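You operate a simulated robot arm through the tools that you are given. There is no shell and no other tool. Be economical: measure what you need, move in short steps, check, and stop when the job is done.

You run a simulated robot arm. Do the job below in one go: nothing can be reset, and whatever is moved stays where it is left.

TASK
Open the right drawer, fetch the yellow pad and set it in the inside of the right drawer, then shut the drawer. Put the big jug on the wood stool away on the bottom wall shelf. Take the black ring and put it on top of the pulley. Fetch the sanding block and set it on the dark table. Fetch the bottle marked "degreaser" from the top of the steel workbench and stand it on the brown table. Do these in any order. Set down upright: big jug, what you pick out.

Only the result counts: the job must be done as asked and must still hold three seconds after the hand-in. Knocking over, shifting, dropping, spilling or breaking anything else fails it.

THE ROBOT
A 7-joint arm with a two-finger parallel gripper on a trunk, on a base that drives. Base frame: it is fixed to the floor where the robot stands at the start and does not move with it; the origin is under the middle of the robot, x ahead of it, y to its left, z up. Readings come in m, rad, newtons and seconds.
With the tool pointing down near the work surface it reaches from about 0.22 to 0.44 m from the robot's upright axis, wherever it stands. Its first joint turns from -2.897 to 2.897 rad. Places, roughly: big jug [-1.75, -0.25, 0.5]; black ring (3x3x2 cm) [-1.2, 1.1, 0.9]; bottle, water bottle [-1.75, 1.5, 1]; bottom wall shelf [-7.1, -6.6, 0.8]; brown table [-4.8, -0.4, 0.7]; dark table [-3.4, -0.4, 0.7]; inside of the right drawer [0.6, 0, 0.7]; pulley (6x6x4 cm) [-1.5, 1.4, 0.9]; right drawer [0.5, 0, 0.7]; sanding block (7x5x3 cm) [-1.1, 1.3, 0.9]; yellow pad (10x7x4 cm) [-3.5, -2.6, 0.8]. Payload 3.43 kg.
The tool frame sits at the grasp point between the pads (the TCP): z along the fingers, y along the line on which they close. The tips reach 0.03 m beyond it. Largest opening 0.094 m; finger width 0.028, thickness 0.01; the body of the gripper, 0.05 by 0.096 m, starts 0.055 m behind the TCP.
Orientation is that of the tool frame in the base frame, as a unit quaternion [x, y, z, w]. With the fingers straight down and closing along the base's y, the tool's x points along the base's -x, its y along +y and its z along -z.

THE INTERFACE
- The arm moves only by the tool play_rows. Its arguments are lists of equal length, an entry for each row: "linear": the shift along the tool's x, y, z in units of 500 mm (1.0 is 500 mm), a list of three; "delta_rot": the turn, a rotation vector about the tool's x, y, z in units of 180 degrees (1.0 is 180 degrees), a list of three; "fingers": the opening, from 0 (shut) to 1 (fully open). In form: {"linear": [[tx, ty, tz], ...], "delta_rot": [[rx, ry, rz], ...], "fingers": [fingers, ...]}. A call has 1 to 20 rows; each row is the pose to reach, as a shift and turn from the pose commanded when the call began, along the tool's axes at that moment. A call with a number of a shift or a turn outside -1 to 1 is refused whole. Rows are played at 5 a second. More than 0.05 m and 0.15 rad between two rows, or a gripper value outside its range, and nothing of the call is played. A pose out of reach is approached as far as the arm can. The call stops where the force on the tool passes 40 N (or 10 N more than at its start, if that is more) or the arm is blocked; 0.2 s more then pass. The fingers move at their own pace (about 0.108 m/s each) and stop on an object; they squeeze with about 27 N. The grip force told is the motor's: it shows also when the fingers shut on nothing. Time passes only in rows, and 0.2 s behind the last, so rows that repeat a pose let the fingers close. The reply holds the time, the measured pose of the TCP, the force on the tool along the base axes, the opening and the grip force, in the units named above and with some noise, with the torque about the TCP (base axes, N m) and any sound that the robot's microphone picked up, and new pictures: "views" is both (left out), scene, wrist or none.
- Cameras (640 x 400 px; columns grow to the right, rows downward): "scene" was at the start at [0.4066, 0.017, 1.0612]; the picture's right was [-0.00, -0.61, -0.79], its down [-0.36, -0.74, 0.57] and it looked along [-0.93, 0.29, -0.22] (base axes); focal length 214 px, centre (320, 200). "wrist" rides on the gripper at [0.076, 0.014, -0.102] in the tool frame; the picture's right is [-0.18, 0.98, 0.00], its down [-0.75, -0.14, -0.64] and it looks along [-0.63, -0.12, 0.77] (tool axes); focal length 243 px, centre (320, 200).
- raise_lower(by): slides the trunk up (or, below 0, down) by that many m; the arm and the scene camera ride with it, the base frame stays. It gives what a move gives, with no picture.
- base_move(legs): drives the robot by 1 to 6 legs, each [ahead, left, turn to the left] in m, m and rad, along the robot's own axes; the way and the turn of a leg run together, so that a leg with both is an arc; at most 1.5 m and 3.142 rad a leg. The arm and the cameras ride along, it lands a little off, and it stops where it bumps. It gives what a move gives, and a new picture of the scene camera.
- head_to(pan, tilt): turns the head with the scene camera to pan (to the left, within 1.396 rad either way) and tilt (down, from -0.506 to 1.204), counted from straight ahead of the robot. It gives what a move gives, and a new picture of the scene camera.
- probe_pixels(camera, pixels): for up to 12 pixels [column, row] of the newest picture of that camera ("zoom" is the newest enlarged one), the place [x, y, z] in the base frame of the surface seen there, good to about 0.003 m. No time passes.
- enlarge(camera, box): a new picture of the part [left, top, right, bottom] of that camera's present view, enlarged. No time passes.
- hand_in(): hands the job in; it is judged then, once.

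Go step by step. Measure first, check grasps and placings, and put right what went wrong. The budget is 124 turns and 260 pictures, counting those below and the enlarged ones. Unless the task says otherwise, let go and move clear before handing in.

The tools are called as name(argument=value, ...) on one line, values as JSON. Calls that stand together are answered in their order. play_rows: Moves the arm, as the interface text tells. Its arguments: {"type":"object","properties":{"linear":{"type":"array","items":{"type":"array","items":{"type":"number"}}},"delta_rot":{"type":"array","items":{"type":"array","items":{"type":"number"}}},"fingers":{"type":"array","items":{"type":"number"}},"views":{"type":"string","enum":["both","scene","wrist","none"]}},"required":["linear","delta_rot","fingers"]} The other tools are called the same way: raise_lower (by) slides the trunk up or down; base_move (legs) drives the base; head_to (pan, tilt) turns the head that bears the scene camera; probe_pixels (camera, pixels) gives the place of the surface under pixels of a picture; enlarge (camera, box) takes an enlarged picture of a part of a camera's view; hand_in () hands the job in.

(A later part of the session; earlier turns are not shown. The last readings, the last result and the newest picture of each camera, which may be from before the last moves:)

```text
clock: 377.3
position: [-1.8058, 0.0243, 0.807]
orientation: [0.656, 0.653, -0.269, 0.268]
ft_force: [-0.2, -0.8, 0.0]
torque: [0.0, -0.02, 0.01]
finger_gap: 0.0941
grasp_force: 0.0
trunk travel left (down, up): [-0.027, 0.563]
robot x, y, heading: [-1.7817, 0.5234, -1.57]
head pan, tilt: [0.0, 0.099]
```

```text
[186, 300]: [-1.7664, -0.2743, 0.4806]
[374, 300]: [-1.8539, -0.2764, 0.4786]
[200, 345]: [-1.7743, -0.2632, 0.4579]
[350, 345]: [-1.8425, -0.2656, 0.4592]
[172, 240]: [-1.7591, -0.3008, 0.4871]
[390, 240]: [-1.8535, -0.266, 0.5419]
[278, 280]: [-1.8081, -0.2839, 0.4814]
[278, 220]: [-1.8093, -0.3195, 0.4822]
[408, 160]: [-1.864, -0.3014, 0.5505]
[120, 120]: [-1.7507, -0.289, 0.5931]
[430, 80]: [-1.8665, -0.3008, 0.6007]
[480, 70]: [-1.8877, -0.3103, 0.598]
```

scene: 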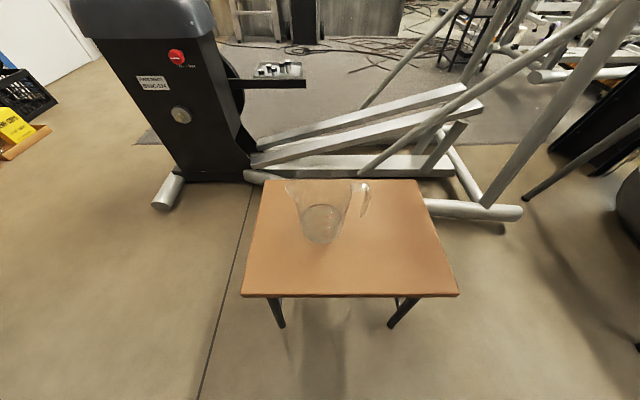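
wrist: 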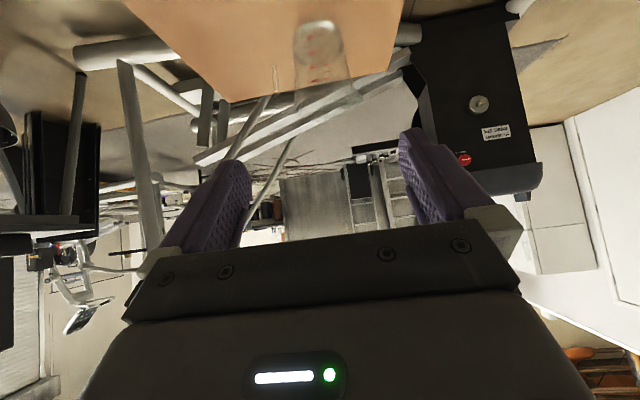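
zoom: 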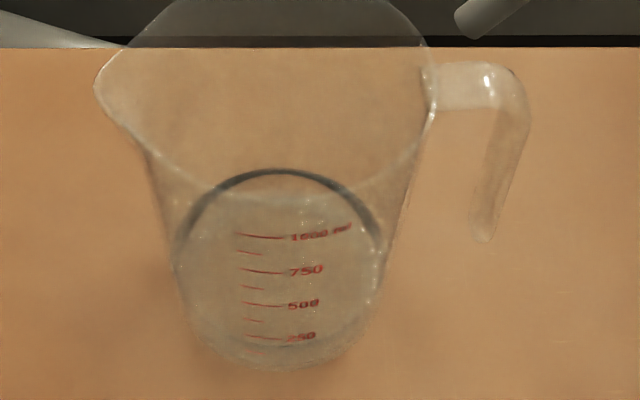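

The jug body is ~0.098–0.116 wide, too big to straddle, so I'll pinch its rim wall at a plain side (between spout and front), with the hand pitched slightly and rolled 180° so the head sits below (headroom under the shelf). I test that roll now, clear of the stool.

base_move(legs=[[-0.1, 0.0, 0]])

play_rows(linear=[[0, 0, 0], [0, 0, 0], [0, 0, 0], [0, 0, 0], [0, 0, 0], [0, 0, 0], [0, 0, 0], [0, 0, 0], [0, 0, 0], [0, 0, 0], [0, 0, 0]], delta_rot=[[0, 0, -0.0455], [0, 0, -0.091], [0, 0, -0.1365], [0, 0, -0.182], [0, 0, -0.2275], [0, 0, -0.273], [0, 0, -0.3185], [0, 0, -0.364], [0, 0, -0.4095], [0, 0, -0.455], [0, 0, -0.5]], fingers=[1, 1, 1, 1, 1, 1, 1, 1, 1, 1, 1], views="none")

play_rows(linear=[[0, 0, 0], [0, 0, 0], [0, 0, 0], [0, 0, 0], [0, 0, 0], [0, 0, 0], [0, 0, 0], [0, 0, 0], [0, 0, 0], [0, 0, 0], [0, 0, 0]], delta_rot=[[0, 0, -0.0455], [0, 0, -0.091], [0, 0, -0.1365], [0, 0, -0.182], [0, 0, -0.2275], [0, 0, -0.273], [0, 0, -0.3185], [0, 0, -0.364], [0, 0, -0.4095], [0, 0, -0.455], [0, 0, -0.5]], fingers=[1, 1, 1, 1, 1, 1, 1, 1, 1, 1, 1], views="both")

```text
clock: 378.4
position: [-1.8059, 0.1237, 0.8064]
orientation: [0.655, 0.653, -0.269, 0.27]
ft_force: [-0.1, 0.5, 0.5]
torque: [0.05, 0.01, 0.02]
finger_gap: 0.0938
grasp_force: 0.1
trunk travel left (down, up): [-0.027, 0.563]
robot x, y, heading: [-1.7817, 0.6202, -1.574]
head pan, tilt: [0.0, 0.099]
```

scene: 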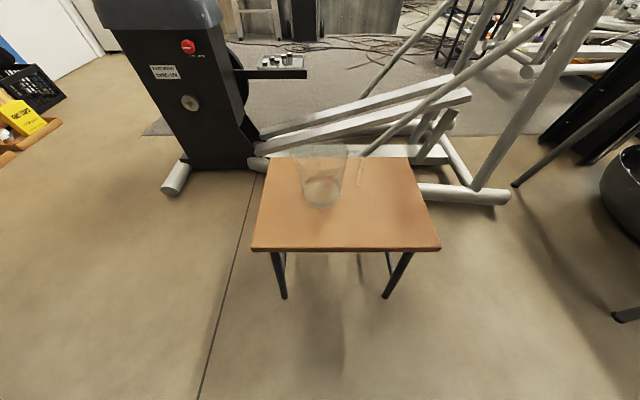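

```text
clock: 380.8
position: [-1.8061, 0.1252, 0.8073]
orientation: [0.001, 0.924, -0.381, 0.0]
ft_force: [0.2, 0.4, 0.0]
torque: [-0.01, 0.02, -0.02]
finger_gap: 0.0938
grasp_force: 0.1
trunk travel left (down, up): [-0.027, 0.563]
robot x, y, heading: [-1.7857, 0.6215, -1.576]
head pan, tilt: [0.0, 0.099]
```

```text
clock: 383.2
position: [-1.8067, 0.125, 0.8076]
orientation: [-0.654, 0.654, -0.269, -0.269]
ft_force: [0.5, 0.5, 0.5]
torque: [0.0, -0.05, 0.0]
finger_gap: 0.0939
grasp_force: 0.1
trunk travel left (down, up): [-0.027, 0.563]
robot x, y, heading: [-1.783, 0.6238, -1.573]
head pan, tilt: [0.0, 0.099]
```

scene: 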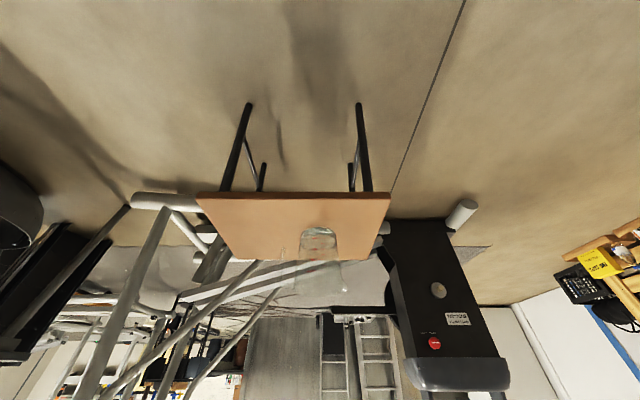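
wrist: 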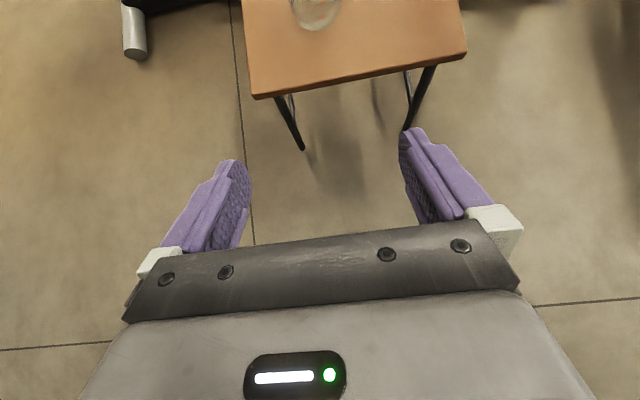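

Roll works. I pitch to 20° down, fold the head (tilt 1.2), and move the base NW of the jug with heading -40°.

play_rows(linear=[[0.023, 0, 0.023], [0.046, 0, 0.046], [0.07, 0, 0.07]], delta_rot=[[0, 0.0463, 0], [0, 0.0926, 0], [0, 0.1389, 0]], fingers=[0.6, 0.6, 0.6], views="none")

base_move(legs=[[0, -0.488, 0], [0.431, 0, 0], [0, 0, 0.875]])

head_to(pan=0, tilt=1.2)

play_rows(linear=[[0, 0, 0]], delta_rot=[[0, 0, 0]], fingers=[0.6], views="wrist")

```text
clock: 384.0
position: [-1.8057, 0.0755, 0.8077]
orientation: [-0.579, 0.581, -0.405, -0.405]
ft_force: [0.1, -0.3, -0.1]
torque: [0.03, 0.02, -0.02]
finger_gap: 0.0564
grasp_force: 0.1
trunk travel left (down, up): [-0.027, 0.563]
robot x, y, heading: [-1.7834, 0.6229, -1.571]
head pan, tilt: [0.0, 0.099]
```

```text
clock: 391.4
position: [-1.8715, -0.1809, 0.8069]
orientation: [0.769, -0.285, 0.537, 0.198]
ft_force: [-0.1, 0.9, 0.6]
torque: [0.03, -0.01, -0.02]
finger_gap: 0.0564
grasp_force: 0.0
trunk travel left (down, up): [-0.027, 0.563]
robot x, y, heading: [-2.2757, 0.1906, -0.7]
head pan, tilt: [0.0, 0.099]
```

scene: 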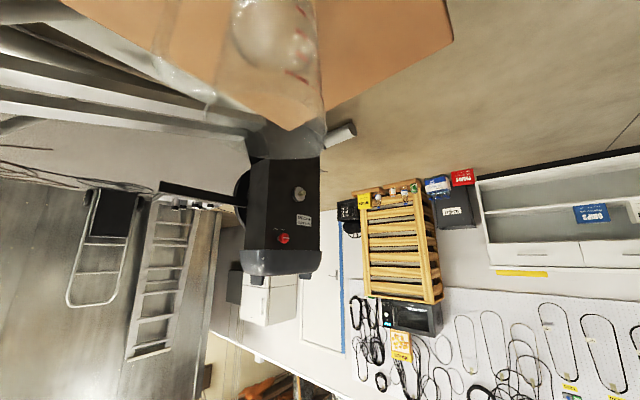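

```text
clock: 392.7
position: [-1.8734, -0.1806, 0.8065]
orientation: [0.769, -0.284, 0.537, 0.198]
ft_force: [0.0, -0.5, -0.5]
torque: [0.02, 0.0, 0.0]
finger_gap: 0.0562
grasp_force: 0.0
trunk travel left (down, up): [-0.027, 0.563]
robot x, y, heading: [-2.2774, 0.1908, -0.709]
head pan, tilt: [0.0, 1.201]
```

scene: 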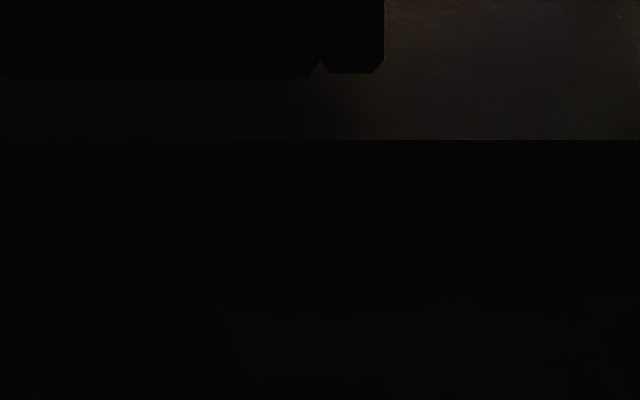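

```text
clock: 393.1
position: [-1.8727, -0.1794, 0.8069]
orientation: [0.77, -0.283, 0.537, 0.196]
ft_force: [0.0, -0.1, -0.1]
torque: [-0.04, 0.01, 0.0]
finger_gap: 0.0565
grasp_force: 0.0
trunk travel left (down, up): [-0.027, 0.563]
robot x, y, heading: [-2.2789, 0.1985, -0.704]
head pan, tilt: [0.0, 1.201]
```

wrist: 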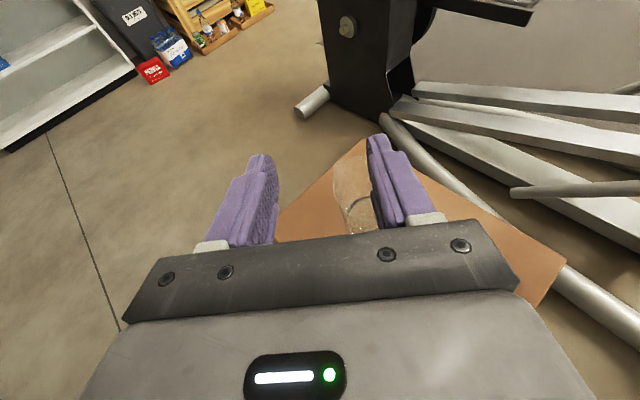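

enlarge(camera="wrist", box=[310, 120, 430, 240])

```text
3.33 times, centred on (370, 180) of wrist
```

zoom: 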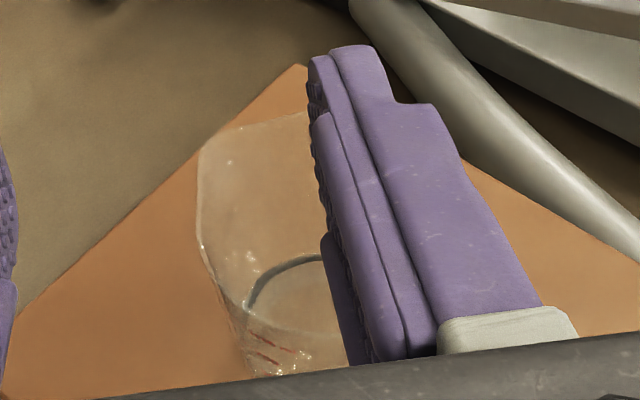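

probe_pixels(camera="zoom", pixels=[[200, 200], [202, 160], [205, 240], [215, 275], [240, 310], [260, 120], [230, 130], [290, 115], [196, 215], [300, 340]])

```text
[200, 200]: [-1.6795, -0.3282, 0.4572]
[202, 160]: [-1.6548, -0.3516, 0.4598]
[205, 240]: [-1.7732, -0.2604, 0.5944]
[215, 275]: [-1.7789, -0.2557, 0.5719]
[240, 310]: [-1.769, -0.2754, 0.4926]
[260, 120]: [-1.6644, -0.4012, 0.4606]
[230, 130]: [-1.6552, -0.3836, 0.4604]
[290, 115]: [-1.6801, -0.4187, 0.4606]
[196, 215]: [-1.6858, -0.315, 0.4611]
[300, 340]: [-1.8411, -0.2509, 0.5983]
```

Wall point confirmed at (-1.773,-0.260,0.594), rim ≈0.601. I steepen to 25° and descend in front of the jug to z≈0.66.

play_rows(linear=[[-0.069, -0.008, 0.025], [-0.138, -0.008, 0.05], [-0.207, -0.008, 0.075], [-0.276, -0.008, 0.1005]], delta_rot=[[0, -0.0278, 0], [0, -0.0278, 0], [0, -0.0278, 0], [0, -0.0278, 0]], fingers=[0.6, 0.6, 0.6, 0.6], views="wrist")

```text
clock: 394.1
position: [-1.8696, -0.1776, 0.6602]
orientation: [0.792, -0.293, 0.503, 0.184]
ft_force: [-0.2, 0.6, -0.6]
torque: [0.01, 0.0, -0.01]
finger_gap: 0.0565
grasp_force: 0.0
trunk travel left (down, up): [-0.027, 0.563]
robot x, y, heading: [-2.2736, 0.1886, -0.707]
head pan, tilt: [0.0, 1.201]
```

wrist: 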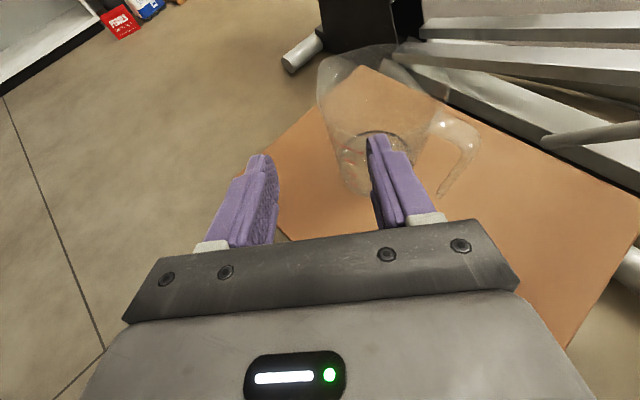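

Aligned laterally (0.054 from jug axis). I move 11 cm forward above the rim and check before lowering.

play_rows(linear=[[0.032, 0, 0.068], [0.064, 0, 0.137], [0.0956, 0, 0.2048]], delta_rot=[[0, 0, 0], [0, 0, 0], [0, 0, 0]], fingers=[0.6, 0.6, 0.6], views="wrist")

enlarge(camera="wrist", box=[220, 40, 480, 240])

```text
clock: 394.9
position: [-1.7838, -0.2498, 0.6585]
orientation: [0.792, -0.292, 0.503, 0.185]
ft_force: [-0.7, 0.2, -0.1]
torque: [0.0, 0.04, 0.0]
finger_gap: 0.0566
grasp_force: 0.0
trunk travel left (down, up): [-0.027, 0.563]
robot x, y, heading: [-2.2759, 0.1914, -0.703]
head pan, tilt: [0.0, 1.201]
```

wrist: 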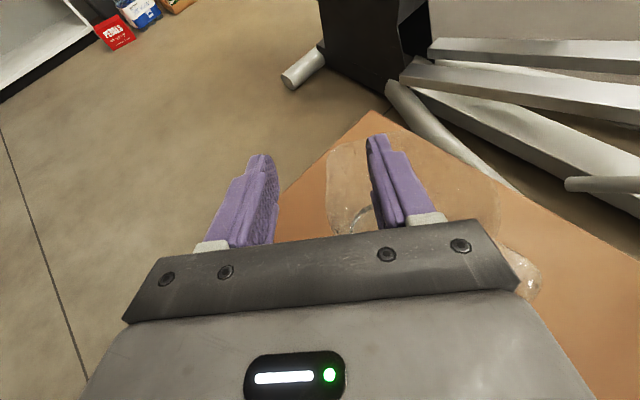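

```text
2.00 times, centred on (350, 140) of wrist
```

zoom: 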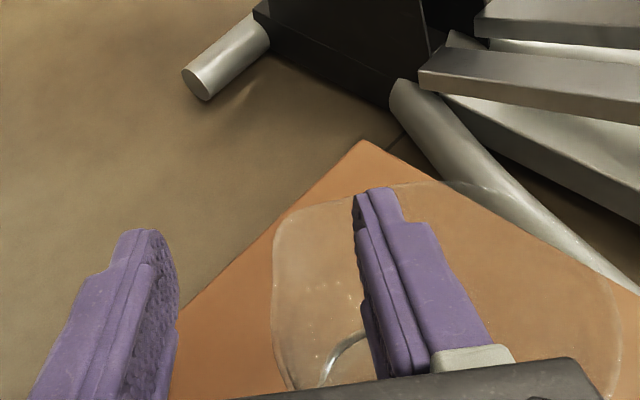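

The rim wall passes between the fingers (zoom x≈280). I lower 53 mm gently.

play_rows(linear=[[-0.036, 0, 0.017], [-0.072, 0, 0.0335], [-0.096, 0, 0.045]], delta_rot=[[0, 0, 0], [0, 0, 0], [0, 0, 0]], fingers=[0.6, 0.6, 0.6], views="wrist")

enlarge(camera="wrist", box=[220, 60, 480, 240])

```text
clock: 395.7
position: [-1.7838, -0.2509, 0.6073]
orientation: [0.792, -0.292, 0.503, 0.186]
ft_force: [-0.1, -0.3, -1.1]
torque: [0.02, 0.05, 0.02]
finger_gap: 0.0566
grasp_force: 0.0
trunk travel left (down, up): [-0.027, 0.563]
robot x, y, heading: [-2.2784, 0.1887, -0.704]
head pan, tilt: [0.0, 1.201]
```

wrist: 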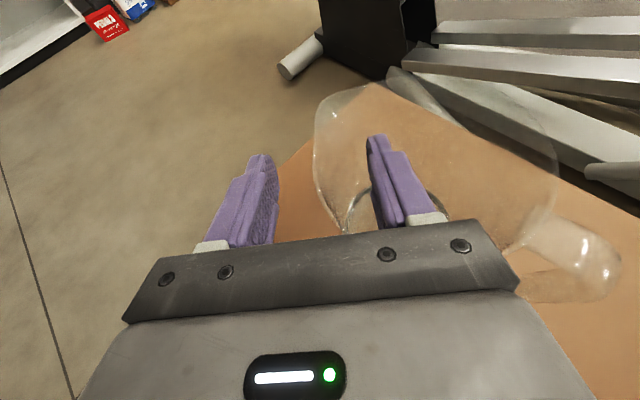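

```text
2.22 times, centred on (350, 150) of wrist
```

zoom: 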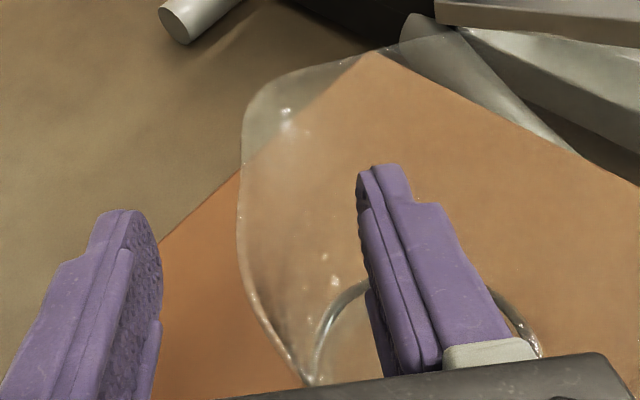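

Wall is between the fingers with no contact. I close on it.

play_rows(linear=[[-0.003, 0, 0.0015], [-0.003, 0, 0.0015], [-0.003, 0, 0.0015], [-0.003, 0, 0.0015], [-0.003, 0, 0.0015]], delta_rot=[[0, 0, 0], [0, 0, 0], [0, 0, 0], [0, 0, 0], [0, 0, 0]], fingers=[0.4, 0.2, 0, 0, 0], views="wrist")

enlarge(camera="wrist", box=[220, 60, 480, 240])

```text
clock: 396.9
position: [-1.7844, -0.2496, 0.6066]
orientation: [0.792, -0.292, 0.503, 0.185]
ft_force: [-0.3, 1.2, 5.0]
torque: [0.31, 0.13, -0.09]
finger_gap: 0.0119
grasp_force: 26.7
trunk travel left (down, up): [-0.027, 0.563]
robot x, y, heading: [-2.276, 0.1874, -0.702]
head pan, tilt: [0.0, 1.201]
```

wrist: 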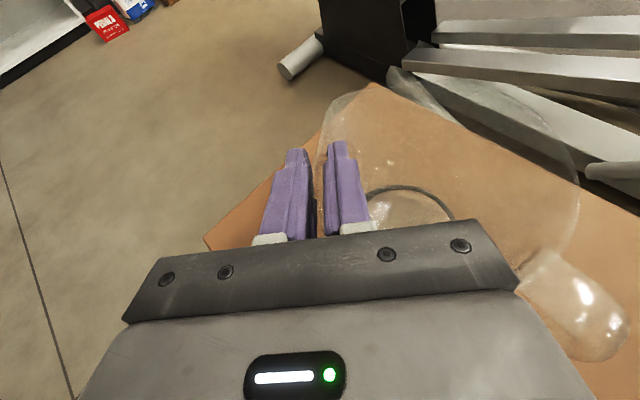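

```text
2.22 times, centred on (350, 150) of wrist
```

zoom: 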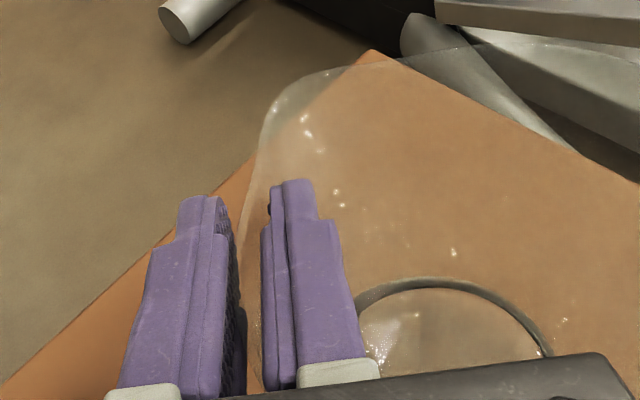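

Gripped (gap 0.012). I lift 3 cm with the arm and look.

play_rows(linear=[[0.018, 0, -0.0085], [0.036, 0, -0.017], [0.054, 0, -0.0254]], delta_rot=[[0, 0, 0], [0, 0, 0], [0, 0, 0]], fingers=[0, 0, 0], views="wrist")

enlarge(camera="wrist", box=[220, 60, 640, 360])

```text
clock: 397.7
position: [-1.7841, -0.2495, 0.6342]
orientation: [0.793, -0.292, 0.502, 0.184]
ft_force: [-0.7, 0.0, -3.6]
torque: [0.11, -0.09, 0.01]
finger_gap: 0.0118
grasp_force: 26.9
trunk travel left (down, up): [-0.027, 0.563]
robot x, y, heading: [-2.276, 0.1894, -0.707]
head pan, tilt: [0.0, 1.201]
```

wrist: 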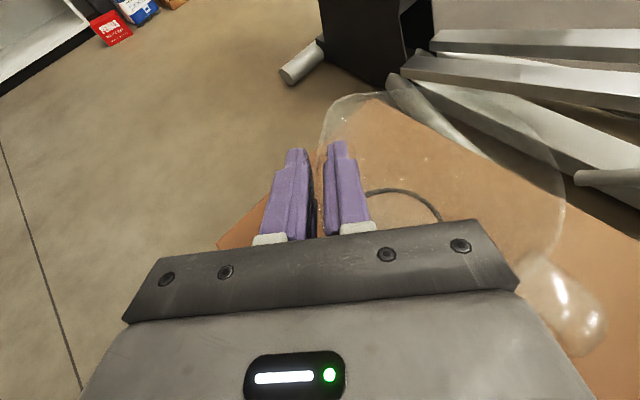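

```text
1.33 times, centred on (430, 210) of wrist
```

zoom: 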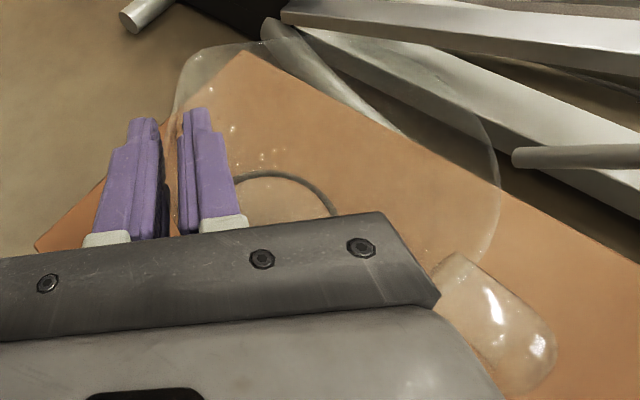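

probe_pixels(camera="zoom", pixels=[[497, 180], [495, 220], [470, 130], [178, 90], [200, 55], [240, 44], [480, 270], [520, 330], [300, 180], [260, 178], [325, 200], [440, 255]])

```text
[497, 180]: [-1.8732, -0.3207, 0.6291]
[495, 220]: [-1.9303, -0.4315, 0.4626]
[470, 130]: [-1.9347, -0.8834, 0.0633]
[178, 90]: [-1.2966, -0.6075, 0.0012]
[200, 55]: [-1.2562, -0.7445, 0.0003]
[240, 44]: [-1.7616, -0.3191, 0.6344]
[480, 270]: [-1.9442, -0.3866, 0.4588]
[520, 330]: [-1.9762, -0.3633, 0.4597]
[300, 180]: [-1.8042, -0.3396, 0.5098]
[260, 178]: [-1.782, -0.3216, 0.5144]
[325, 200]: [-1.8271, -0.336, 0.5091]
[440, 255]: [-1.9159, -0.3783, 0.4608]
```

Jug is held nearly level (~3° tilt), 0.37 kg. I raise the trunk high, back off from the stool, and turn west.

raise_lower(by=0.4)

raise_lower(by=0.14)

base_move(legs=[[-0.25, 0, 0], [0, 0, -2.437]])

play_rows(linear=[[0, 0, 0]], delta_rot=[[0, 0, 0]], fingers=[0], views="wrist")

```text
clock: 401.6
position: [-1.7822, -0.2502, 1.0336]
orientation: [0.793, -0.292, 0.502, 0.184]
ft_force: [0.2, 0.9, -3.0]
torque: [0.1, -0.11, 0.01]
finger_gap: 0.0116
grasp_force: 27.2
trunk travel left (down, up): [-0.427, 0.163]
robot x, y, heading: [-2.2774, 0.1929, -0.707]
head pan, tilt: [0.0, 1.201]
```

```text
clock: 403.2
position: [-1.7839, -0.2499, 1.1742]
orientation: [0.793, -0.292, 0.503, 0.184]
ft_force: [0.4, -0.2, -2.6]
torque: [0.15, -0.08, -0.01]
finger_gap: 0.0114
grasp_force: 27.2
trunk travel left (down, up): [-0.567, 0.023]
robot x, y, heading: [-2.2748, 0.1916, -0.706]
head pan, tilt: [0.0, 1.201]
```

```text
clock: 410.8
position: [-3.1255, 0.3634, 1.1748]
orientation: [-0.003, 0.844, -0.003, -0.536]
ft_force: [-0.4, 0.4, -2.9]
torque: [-0.19, 0.03, -0.01]
finger_gap: 0.0114
grasp_force: 26.9
trunk travel left (down, up): [-0.567, 0.023]
robot x, y, heading: [-2.4677, 0.3481, -3.131]
head pan, tilt: [0.0, 1.201]
```

scene: 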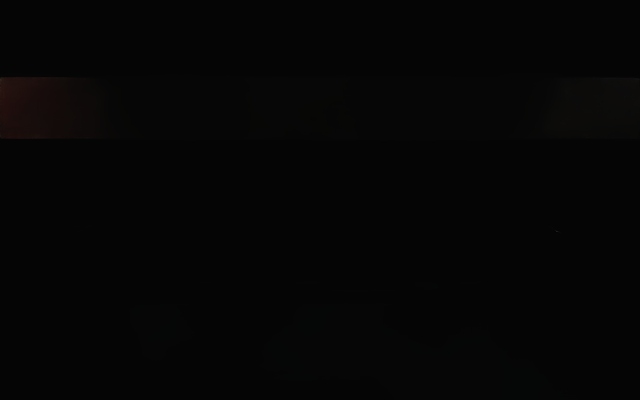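

```text
clock: 411.2
position: [-3.1254, 0.3618, 1.1741]
orientation: [-0.003, 0.845, -0.002, -0.535]
ft_force: [-0.3, 0.4, -3.1]
torque: [-0.15, -0.02, -0.05]
finger_gap: 0.0114
grasp_force: 26.8
trunk travel left (down, up): [-0.567, 0.023]
robot x, y, heading: [-2.4638, 0.3549, -3.132]
head pan, tilt: [0.0, 1.201]
```

wrist: 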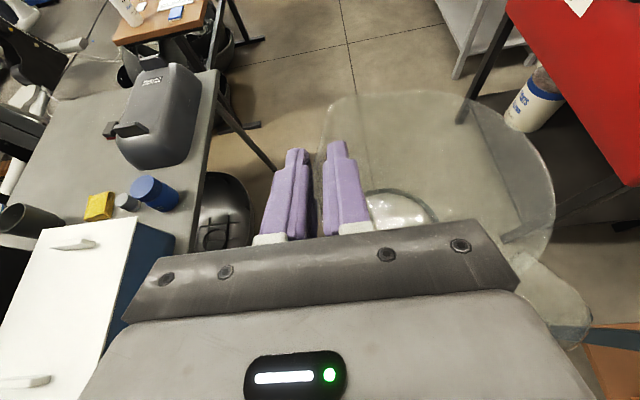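

Jug steady. I drive west past the tables, then look left (south) with the head panned away from the jug.

base_move(legs=[[1.1, 0, 0], [1.1, 0, 0], [0.9, 0, 0]])

head_to(pan=-1.2, tilt=0.3)

```text
clock: 426.4
position: [-6.2235, 0.3835, 1.1739]
orientation: [0.006, 0.845, 0.003, -0.535]
ft_force: [-0.1, 0.0, -3.6]
torque: [-0.14, -0.01, 0.02]
finger_gap: 0.0107
grasp_force: 26.9
trunk travel left (down, up): [-0.567, 0.023]
robot x, y, heading: [-5.5639, 0.3562, 3.131]
head pan, tilt: [0.0, 1.201]
```

scene: 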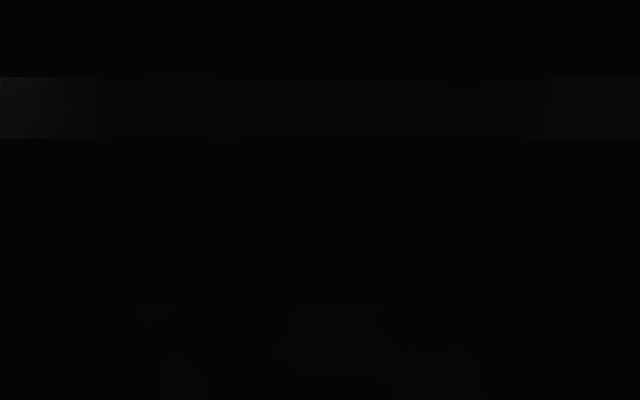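

```text
clock: 427.8
position: [-6.2231, 0.3837, 1.1739]
orientation: [0.007, 0.845, 0.003, -0.535]
ft_force: [0.4, -0.1, -1.7]
torque: [-0.15, -0.04, 0.02]
finger_gap: 0.0107
grasp_force: 27.5
trunk travel left (down, up): [-0.567, 0.023]
robot x, y, heading: [-5.5638, 0.3537, 3.128]
head pan, tilt: [-1.201, 0.3]
```

scene: 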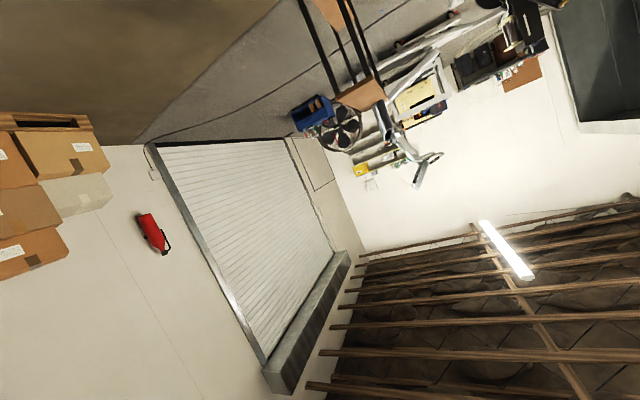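

head_to(pan=-1.2, tilt=-0.25)

play_rows(linear=[[0, 0, 0]], delta_rot=[[0, 0, 0]], fingers=[0], views="wrist")

```text
clock: 428.8
position: [-6.2245, 0.3828, 1.1741]
orientation: [0.007, 0.845, 0.003, -0.534]
ft_force: [-0.2, -0.1, -3.6]
torque: [-0.18, -0.01, -0.01]
finger_gap: 0.0107
grasp_force: 27.0
trunk travel left (down, up): [-0.567, 0.023]
robot x, y, heading: [-5.5642, 0.3582, 3.125]
head pan, tilt: [-1.201, -0.25]
```

scene: 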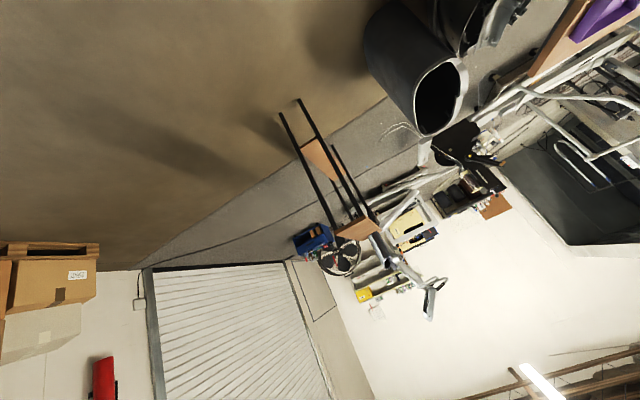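

```text
clock: 429.2
position: [-6.2235, 0.3842, 1.1752]
orientation: [0.007, 0.844, 0.004, -0.536]
ft_force: [0.1, 0.0, -3.0]
torque: [-0.13, -0.01, -0.04]
finger_gap: 0.011
grasp_force: 27.5
trunk travel left (down, up): [-0.567, 0.023]
robot x, y, heading: [-5.5654, 0.3547, 3.125]
head pan, tilt: [-1.201, -0.25]
```

wrist: 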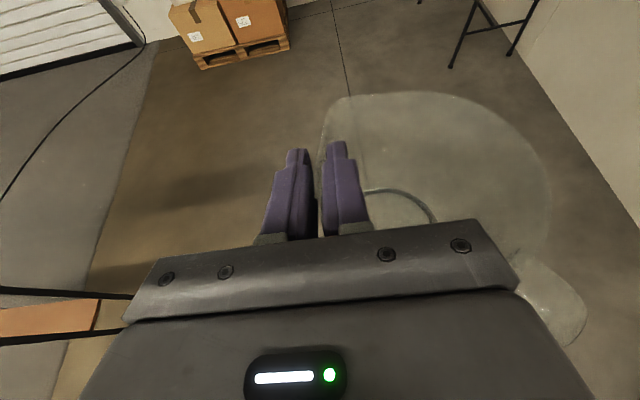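

probe_pixels(camera="scene", pixels=[[282, 116], [298, 102], [330, 150], [360, 235], [315, 238], [298, 250], [340, 255], [440, 70], [220, 200], [425, 150], [410, 230], [345, 190]])

enlarge(camera="scene", box=[270, 130, 510, 330])

```text
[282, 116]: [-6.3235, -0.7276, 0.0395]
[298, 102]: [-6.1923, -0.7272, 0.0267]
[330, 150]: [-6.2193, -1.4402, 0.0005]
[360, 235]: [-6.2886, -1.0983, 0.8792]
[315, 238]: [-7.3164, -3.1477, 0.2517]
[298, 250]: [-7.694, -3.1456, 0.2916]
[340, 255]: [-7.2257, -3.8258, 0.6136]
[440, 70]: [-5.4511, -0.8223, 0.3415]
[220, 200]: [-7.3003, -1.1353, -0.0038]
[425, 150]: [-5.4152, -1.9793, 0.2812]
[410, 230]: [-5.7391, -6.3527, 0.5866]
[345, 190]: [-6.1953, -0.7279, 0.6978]
```

```text
2.00 times, centred on (390, 230) of scene
```

zoom: 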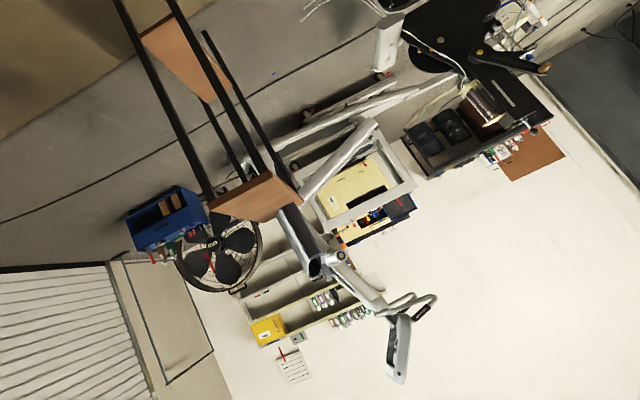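

A lane west of the wood stand (x≈-6.75) looks free down to y≈-2.5. I turn south, strafe right and advance, then look again.

base_move(legs=[[0, 0, 1.587], [0, -1.2, 0], [1.4, 0, 0]])

play_rows(linear=[[0, 0, 0]], delta_rot=[[0, 0, 0]], fingers=[0], views="wrist")

head_to(pan=-0.8, tilt=0.3)

```text
clock: 445.8
position: [-6.7197, -1.7309, 1.1737]
orientation: [0.608, -0.588, 0.384, 0.371]
ft_force: [-0.3, -0.2, -2.4]
torque: [0.02, -0.16, -0.01]
finger_gap: 0.0101
grasp_force: 26.9
trunk travel left (down, up): [-0.567, 0.023]
robot x, y, heading: [-6.726, -1.067, -1.537]
head pan, tilt: [-1.201, -0.25]
```

scene: 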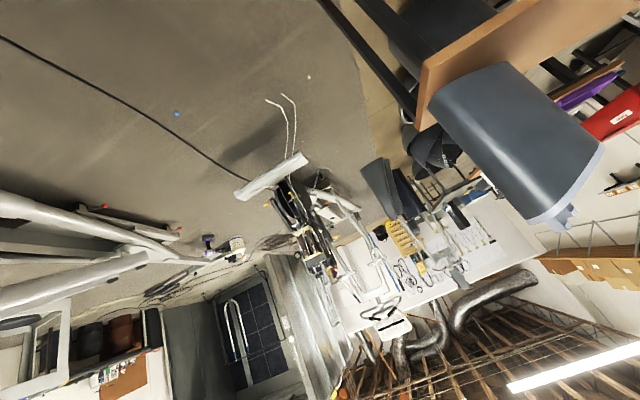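

```text
clock: 446.2
position: [-6.7204, -1.7298, 1.1744]
orientation: [0.607, -0.587, 0.385, 0.371]
ft_force: [0.2, -0.6, -3.2]
torque: [0.04, -0.16, -0.01]
finger_gap: 0.0103
grasp_force: 27.0
trunk travel left (down, up): [-0.567, 0.023]
robot x, y, heading: [-6.7263, -1.0701, -1.534]
head pan, tilt: [-1.201, -0.25]
```

wrist: 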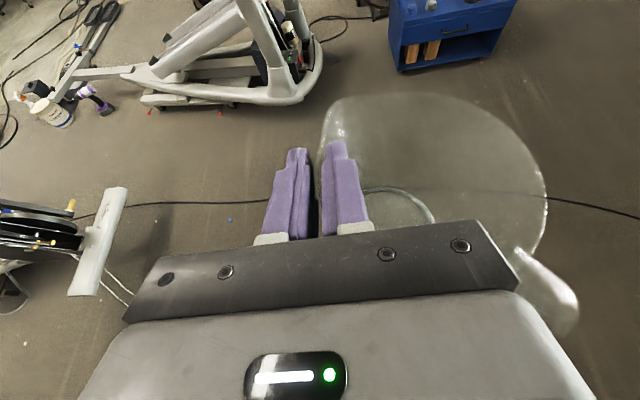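

```text
clock: 447.1
position: [-6.7206, -1.7303, 1.1741]
orientation: [0.608, -0.587, 0.386, 0.371]
ft_force: [0.4, -0.2, -3.1]
torque: [0.01, -0.15, 0.0]
finger_gap: 0.0102
grasp_force: 26.9
trunk travel left (down, up): [-0.567, 0.023]
robot x, y, heading: [-6.729, -1.0725, -1.534]
head pan, tilt: [-0.799, 0.3]
```

scene: 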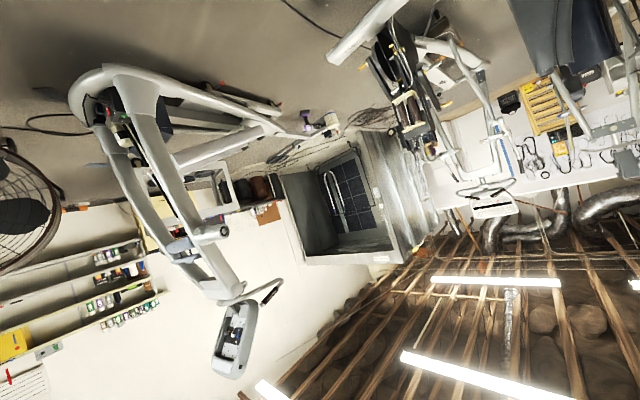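

probe_pixels(camera="wrist", pixels=[[300, 60], [250, 100], [150, 95], [60, 90], [400, 60], [500, 50], [90, 250], [70, 60], [340, 20], [270, 15]])

probe_pixels(camera="scene", pixels=[[235, 330], [120, 75], [85, 85], [205, 235], [285, 115], [320, 135], [30, 200], [230, 190], [60, 260], [110, 300], [210, 195], [150, 150]])

```text
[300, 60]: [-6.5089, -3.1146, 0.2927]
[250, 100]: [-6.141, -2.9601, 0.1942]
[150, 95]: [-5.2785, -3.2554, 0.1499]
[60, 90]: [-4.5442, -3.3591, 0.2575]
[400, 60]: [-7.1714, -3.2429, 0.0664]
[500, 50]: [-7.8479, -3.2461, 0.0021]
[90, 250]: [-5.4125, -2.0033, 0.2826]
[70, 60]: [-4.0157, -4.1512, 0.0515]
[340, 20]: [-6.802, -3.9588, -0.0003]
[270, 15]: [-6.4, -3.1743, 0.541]
```

```text
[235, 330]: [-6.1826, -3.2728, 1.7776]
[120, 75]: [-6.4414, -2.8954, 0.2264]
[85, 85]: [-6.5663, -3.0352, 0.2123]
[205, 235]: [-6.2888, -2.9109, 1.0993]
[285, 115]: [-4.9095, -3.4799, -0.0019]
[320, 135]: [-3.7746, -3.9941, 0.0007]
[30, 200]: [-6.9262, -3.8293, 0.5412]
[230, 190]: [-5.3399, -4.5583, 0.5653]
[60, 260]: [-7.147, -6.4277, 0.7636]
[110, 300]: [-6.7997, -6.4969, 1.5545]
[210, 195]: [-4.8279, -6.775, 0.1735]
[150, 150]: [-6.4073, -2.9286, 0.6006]
```

Machine #3's front end is near (-6.57,-3.1), the blue box from x≈-7.17, the fan around (-6.93,-3.83). I advance 0.45 m for a closer, wider look at the gap.

base_move(legs=[[0.45, 0, -0.035]])

play_rows(linear=[[0, 0, 0]], delta_rot=[[0, 0, 0]], fingers=[0], views="wrist")

head_to(pan=-0.45, tilt=0.2)

```text
clock: 449.9
position: [-6.7342, -2.1816, 1.1737]
orientation: [-0.597, 0.597, -0.379, -0.378]
ft_force: [-1.1, 0.1, -3.4]
torque: [-0.02, -0.13, 0.02]
finger_gap: 0.01
grasp_force: 26.9
trunk travel left (down, up): [-0.567, 0.023]
robot x, y, heading: [-6.7185, -1.522, -1.569]
head pan, tilt: [-0.799, 0.3]
```

scene: 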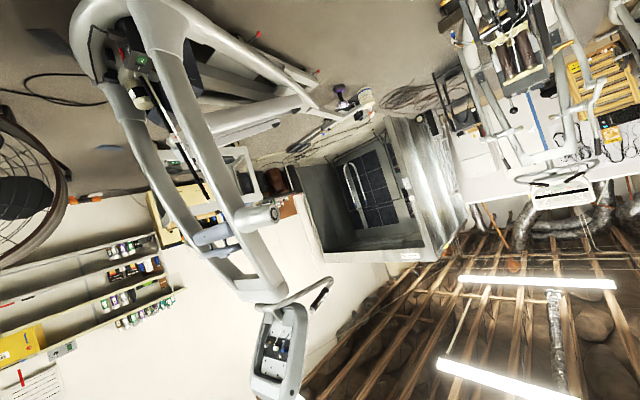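

```text
clock: 450.3
position: [-6.7352, -2.1803, 1.1734]
orientation: [0.597, -0.597, 0.379, 0.378]
ft_force: [-0.6, 0.1, -3.0]
torque: [0.0, -0.14, 0.02]
finger_gap: 0.0099
grasp_force: 26.8
trunk travel left (down, up): [-0.567, 0.023]
robot x, y, heading: [-6.7214, -1.5221, -1.568]
head pan, tilt: [-0.799, 0.3]
```

wrist: 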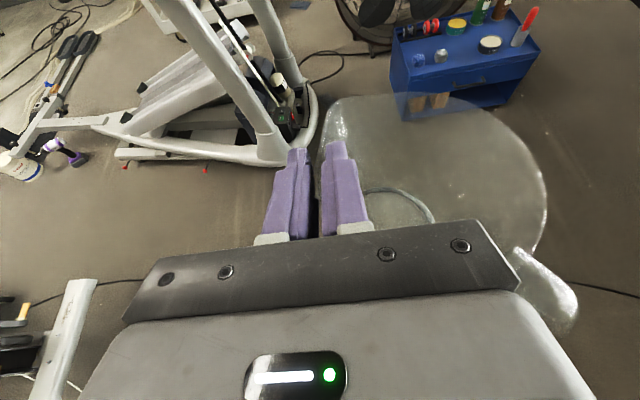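

```text
clock: 451.1
position: [-6.7349, -2.1788, 1.1747]
orientation: [0.598, -0.597, 0.379, 0.378]
ft_force: [0.2, 0.3, -3.2]
torque: [0.03, -0.18, 0.0]
finger_gap: 0.0102
grasp_force: 26.4
trunk travel left (down, up): [-0.567, 0.023]
robot x, y, heading: [-6.7192, -1.5194, -1.568]
head pan, tilt: [-0.45, 0.201]
```

scene: 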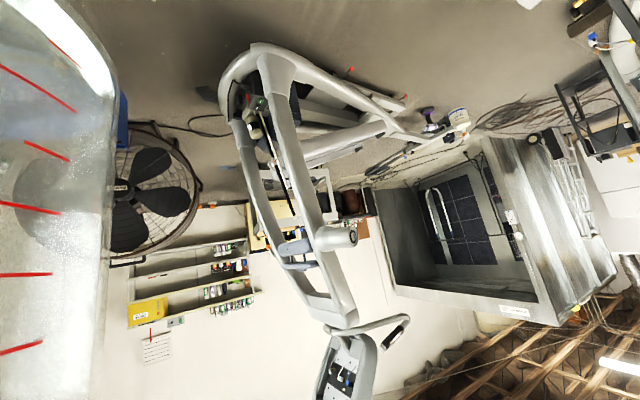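

probe_pixels(camera="wrist", pixels=[[319, 110], [314, 130], [312, 85], [395, 90], [402, 118], [390, 55], [350, 40], [338, 10], [500, 100], [535, 55], [300, 60], [350, 70]])

probe_pixels(camera="scene", pixels=[[200, 185], [130, 260], [150, 150], [232, 95], [225, 60], [128, 215], [212, 170], [190, 120], [330, 185], [210, 205], [225, 120], [160, 250]])

```text
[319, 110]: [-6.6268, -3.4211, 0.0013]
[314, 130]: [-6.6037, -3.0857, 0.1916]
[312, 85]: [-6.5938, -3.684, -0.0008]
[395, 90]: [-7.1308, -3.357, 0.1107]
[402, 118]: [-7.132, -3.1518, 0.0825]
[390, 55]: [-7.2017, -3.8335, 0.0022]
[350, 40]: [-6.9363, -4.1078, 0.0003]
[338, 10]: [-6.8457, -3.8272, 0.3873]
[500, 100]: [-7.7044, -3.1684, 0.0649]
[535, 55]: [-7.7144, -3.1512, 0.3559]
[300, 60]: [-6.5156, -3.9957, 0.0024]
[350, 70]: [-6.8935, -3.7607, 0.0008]
```

```text
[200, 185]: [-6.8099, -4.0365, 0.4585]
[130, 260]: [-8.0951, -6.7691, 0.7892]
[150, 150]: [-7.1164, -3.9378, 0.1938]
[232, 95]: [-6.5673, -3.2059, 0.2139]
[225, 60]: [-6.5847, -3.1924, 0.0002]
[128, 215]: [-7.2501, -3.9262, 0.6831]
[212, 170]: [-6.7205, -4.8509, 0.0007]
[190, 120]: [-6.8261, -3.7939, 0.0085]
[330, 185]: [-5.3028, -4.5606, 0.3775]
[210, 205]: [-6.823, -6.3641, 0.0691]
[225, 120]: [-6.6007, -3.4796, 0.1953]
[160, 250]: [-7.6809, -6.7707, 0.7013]
```

The gap by the fan (~0.38 m) is too narrow; west of the blue box (x<-7.72) looks better. I strafe right 1.0 m and look.

base_move(legs=[[0, -1.0, 0]])

play_rows(linear=[[0, 0, 0]], delta_rot=[[0, 0, 0]], fingers=[0], views="wrist")

```text
clock: 456.2
position: [-7.7271, -2.184, 1.1738]
orientation: [0.598, -0.597, 0.379, 0.378]
ft_force: [1.7, -0.3, -3.0]
torque: [0.01, -0.14, 0.01]
finger_gap: 0.0095
grasp_force: 27.3
trunk travel left (down, up): [-0.567, 0.023]
robot x, y, heading: [-7.7134, -1.5239, -1.565]
head pan, tilt: [-0.45, 0.201]
```

scene: 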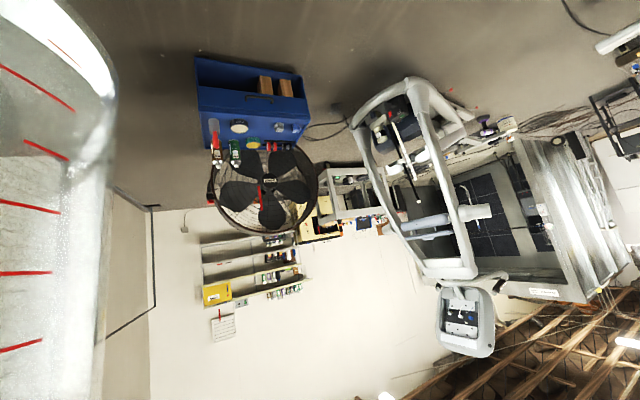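

```text
clock: 456.6
position: [-7.7276, -2.1839, 1.173]
orientation: [0.598, -0.596, 0.38, 0.378]
ft_force: [-0.2, -0.6, -4.5]
torque: [0.03, -0.19, 0.0]
finger_gap: 0.0097
grasp_force: 26.6
trunk travel left (down, up): [-0.567, 0.023]
robot x, y, heading: [-7.7168, -1.5206, -1.569]
head pan, tilt: [-0.45, 0.201]
```

wrist: 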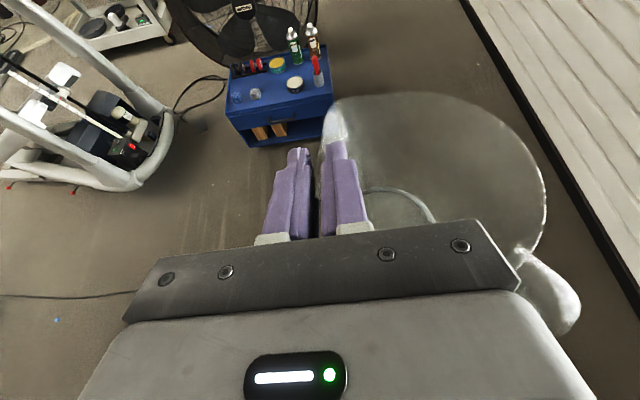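

probe_pixels(camera="wrist", pixels=[[333, 95], [328, 135], [325, 60], [480, 30], [520, 100], [570, 180], [320, 40], [400, 40], [185, 20], [420, 20], [350, 25], [240, 140]])

probe_pixels(camera="scene", pixels=[[195, 85], [210, 190], [150, 205], [205, 285], [210, 250], [310, 215], [140, 150], [205, 265], [320, 200], [120, 190], [212, 270], [290, 230]])

```text
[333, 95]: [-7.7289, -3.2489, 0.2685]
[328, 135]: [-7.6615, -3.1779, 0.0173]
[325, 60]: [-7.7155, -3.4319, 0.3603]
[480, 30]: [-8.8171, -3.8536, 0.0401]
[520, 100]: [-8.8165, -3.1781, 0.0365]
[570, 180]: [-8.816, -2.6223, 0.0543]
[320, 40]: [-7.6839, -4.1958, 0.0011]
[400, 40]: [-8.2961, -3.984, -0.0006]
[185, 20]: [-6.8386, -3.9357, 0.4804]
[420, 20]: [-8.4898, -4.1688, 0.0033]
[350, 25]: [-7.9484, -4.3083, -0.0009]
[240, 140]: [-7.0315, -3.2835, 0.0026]
```

```text
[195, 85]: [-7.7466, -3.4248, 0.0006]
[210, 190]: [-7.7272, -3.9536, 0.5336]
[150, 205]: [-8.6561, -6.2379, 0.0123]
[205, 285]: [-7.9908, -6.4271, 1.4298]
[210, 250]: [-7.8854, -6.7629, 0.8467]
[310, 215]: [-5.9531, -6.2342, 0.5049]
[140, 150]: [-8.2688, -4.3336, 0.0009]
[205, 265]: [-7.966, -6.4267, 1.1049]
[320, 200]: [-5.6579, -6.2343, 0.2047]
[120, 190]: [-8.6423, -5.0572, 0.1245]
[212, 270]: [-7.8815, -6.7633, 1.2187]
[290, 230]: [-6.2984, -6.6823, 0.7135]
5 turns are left
```

Only five turns remain. The west lane (x -7.75…-8.8) is wide and the shelf front is y≈-6.427 with boards near z 1.105 above; I drive in now and view the bottom shelf.

base_move(legs=[[0, -0.53, 0], [1.5, 0, 0], [1.5, 0, 0], [0.7, 0, 0], [0, 0.815, 0]])

play_rows(linear=[[0, 0, 0]], delta_rot=[[0, 0, 0]], fingers=[0], views="wrist")

probe_pixels(camera="wrist", pixels=[[300, 60], [300, 80], [300, 100], [300, 120], [450, 40], [450, 60], [450, 80], [200, 60], [200, 80], [200, 100], [560, 60], [560, 80]])

enlarge(camera="wrist", box=[80, 0, 640, 200])

```text
clock: 481.2
position: [-7.3869, -5.8648, 1.1747]
orientation: [0.604, -0.59, 0.383, 0.374]
ft_force: [-0.8, 0.0, -2.2]
torque: [0.03, -0.15, 0.0]
finger_gap: 0.0081
grasp_force: 26.5
trunk travel left (down, up): [-0.567, 0.023]
robot x, y, heading: [-7.3879, -5.2032, -1.544]
head pan, tilt: [-0.45, 0.201]
```

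scene: 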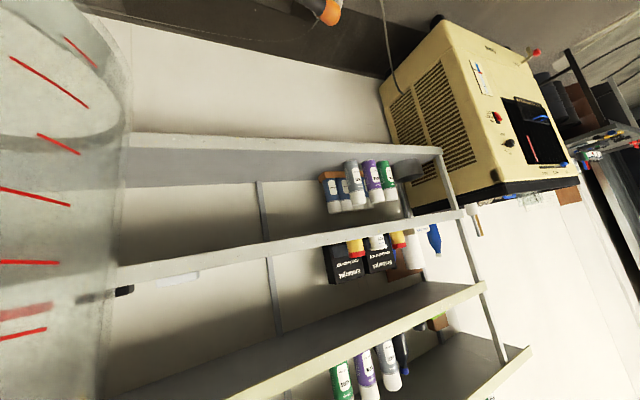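

```text
clock: 481.6
position: [-7.3881, -5.8645, 1.1738]
orientation: [0.603, -0.591, 0.384, 0.374]
ft_force: [-1.1, -1.2, -3.4]
torque: [0.03, -0.13, 0.06]
finger_gap: 0.0082
grasp_force: 27.2
trunk travel left (down, up): [-0.567, 0.023]
robot x, y, heading: [-7.3891, -5.2041, -1.543]
head pan, tilt: [-0.45, 0.201]
```

wrist: 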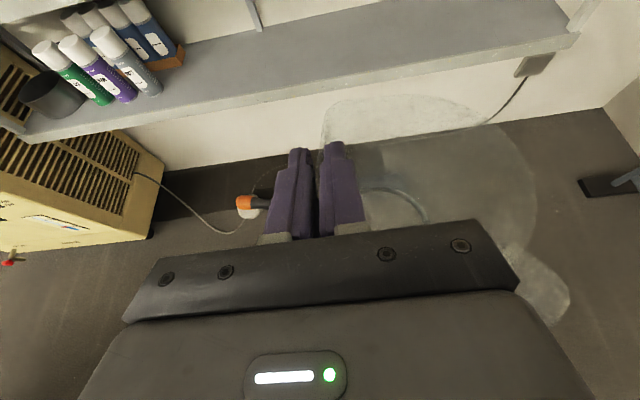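

```text
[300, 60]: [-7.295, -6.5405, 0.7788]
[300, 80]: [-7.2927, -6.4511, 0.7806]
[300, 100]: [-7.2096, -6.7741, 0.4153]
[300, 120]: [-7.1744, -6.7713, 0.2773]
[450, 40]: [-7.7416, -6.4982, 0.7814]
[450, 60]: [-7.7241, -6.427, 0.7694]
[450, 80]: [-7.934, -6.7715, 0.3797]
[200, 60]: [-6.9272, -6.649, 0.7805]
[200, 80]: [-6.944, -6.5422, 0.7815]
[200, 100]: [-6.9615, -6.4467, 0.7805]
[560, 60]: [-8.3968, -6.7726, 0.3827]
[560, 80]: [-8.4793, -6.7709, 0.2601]
```

```text
1.14 times, centred on (360, 100) of wrist
4 turns are left
```

zoom: 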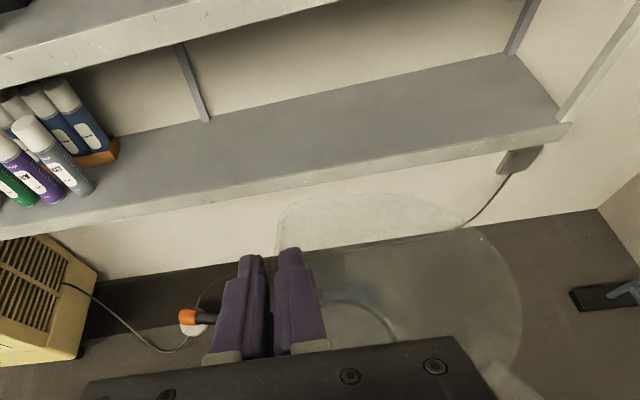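

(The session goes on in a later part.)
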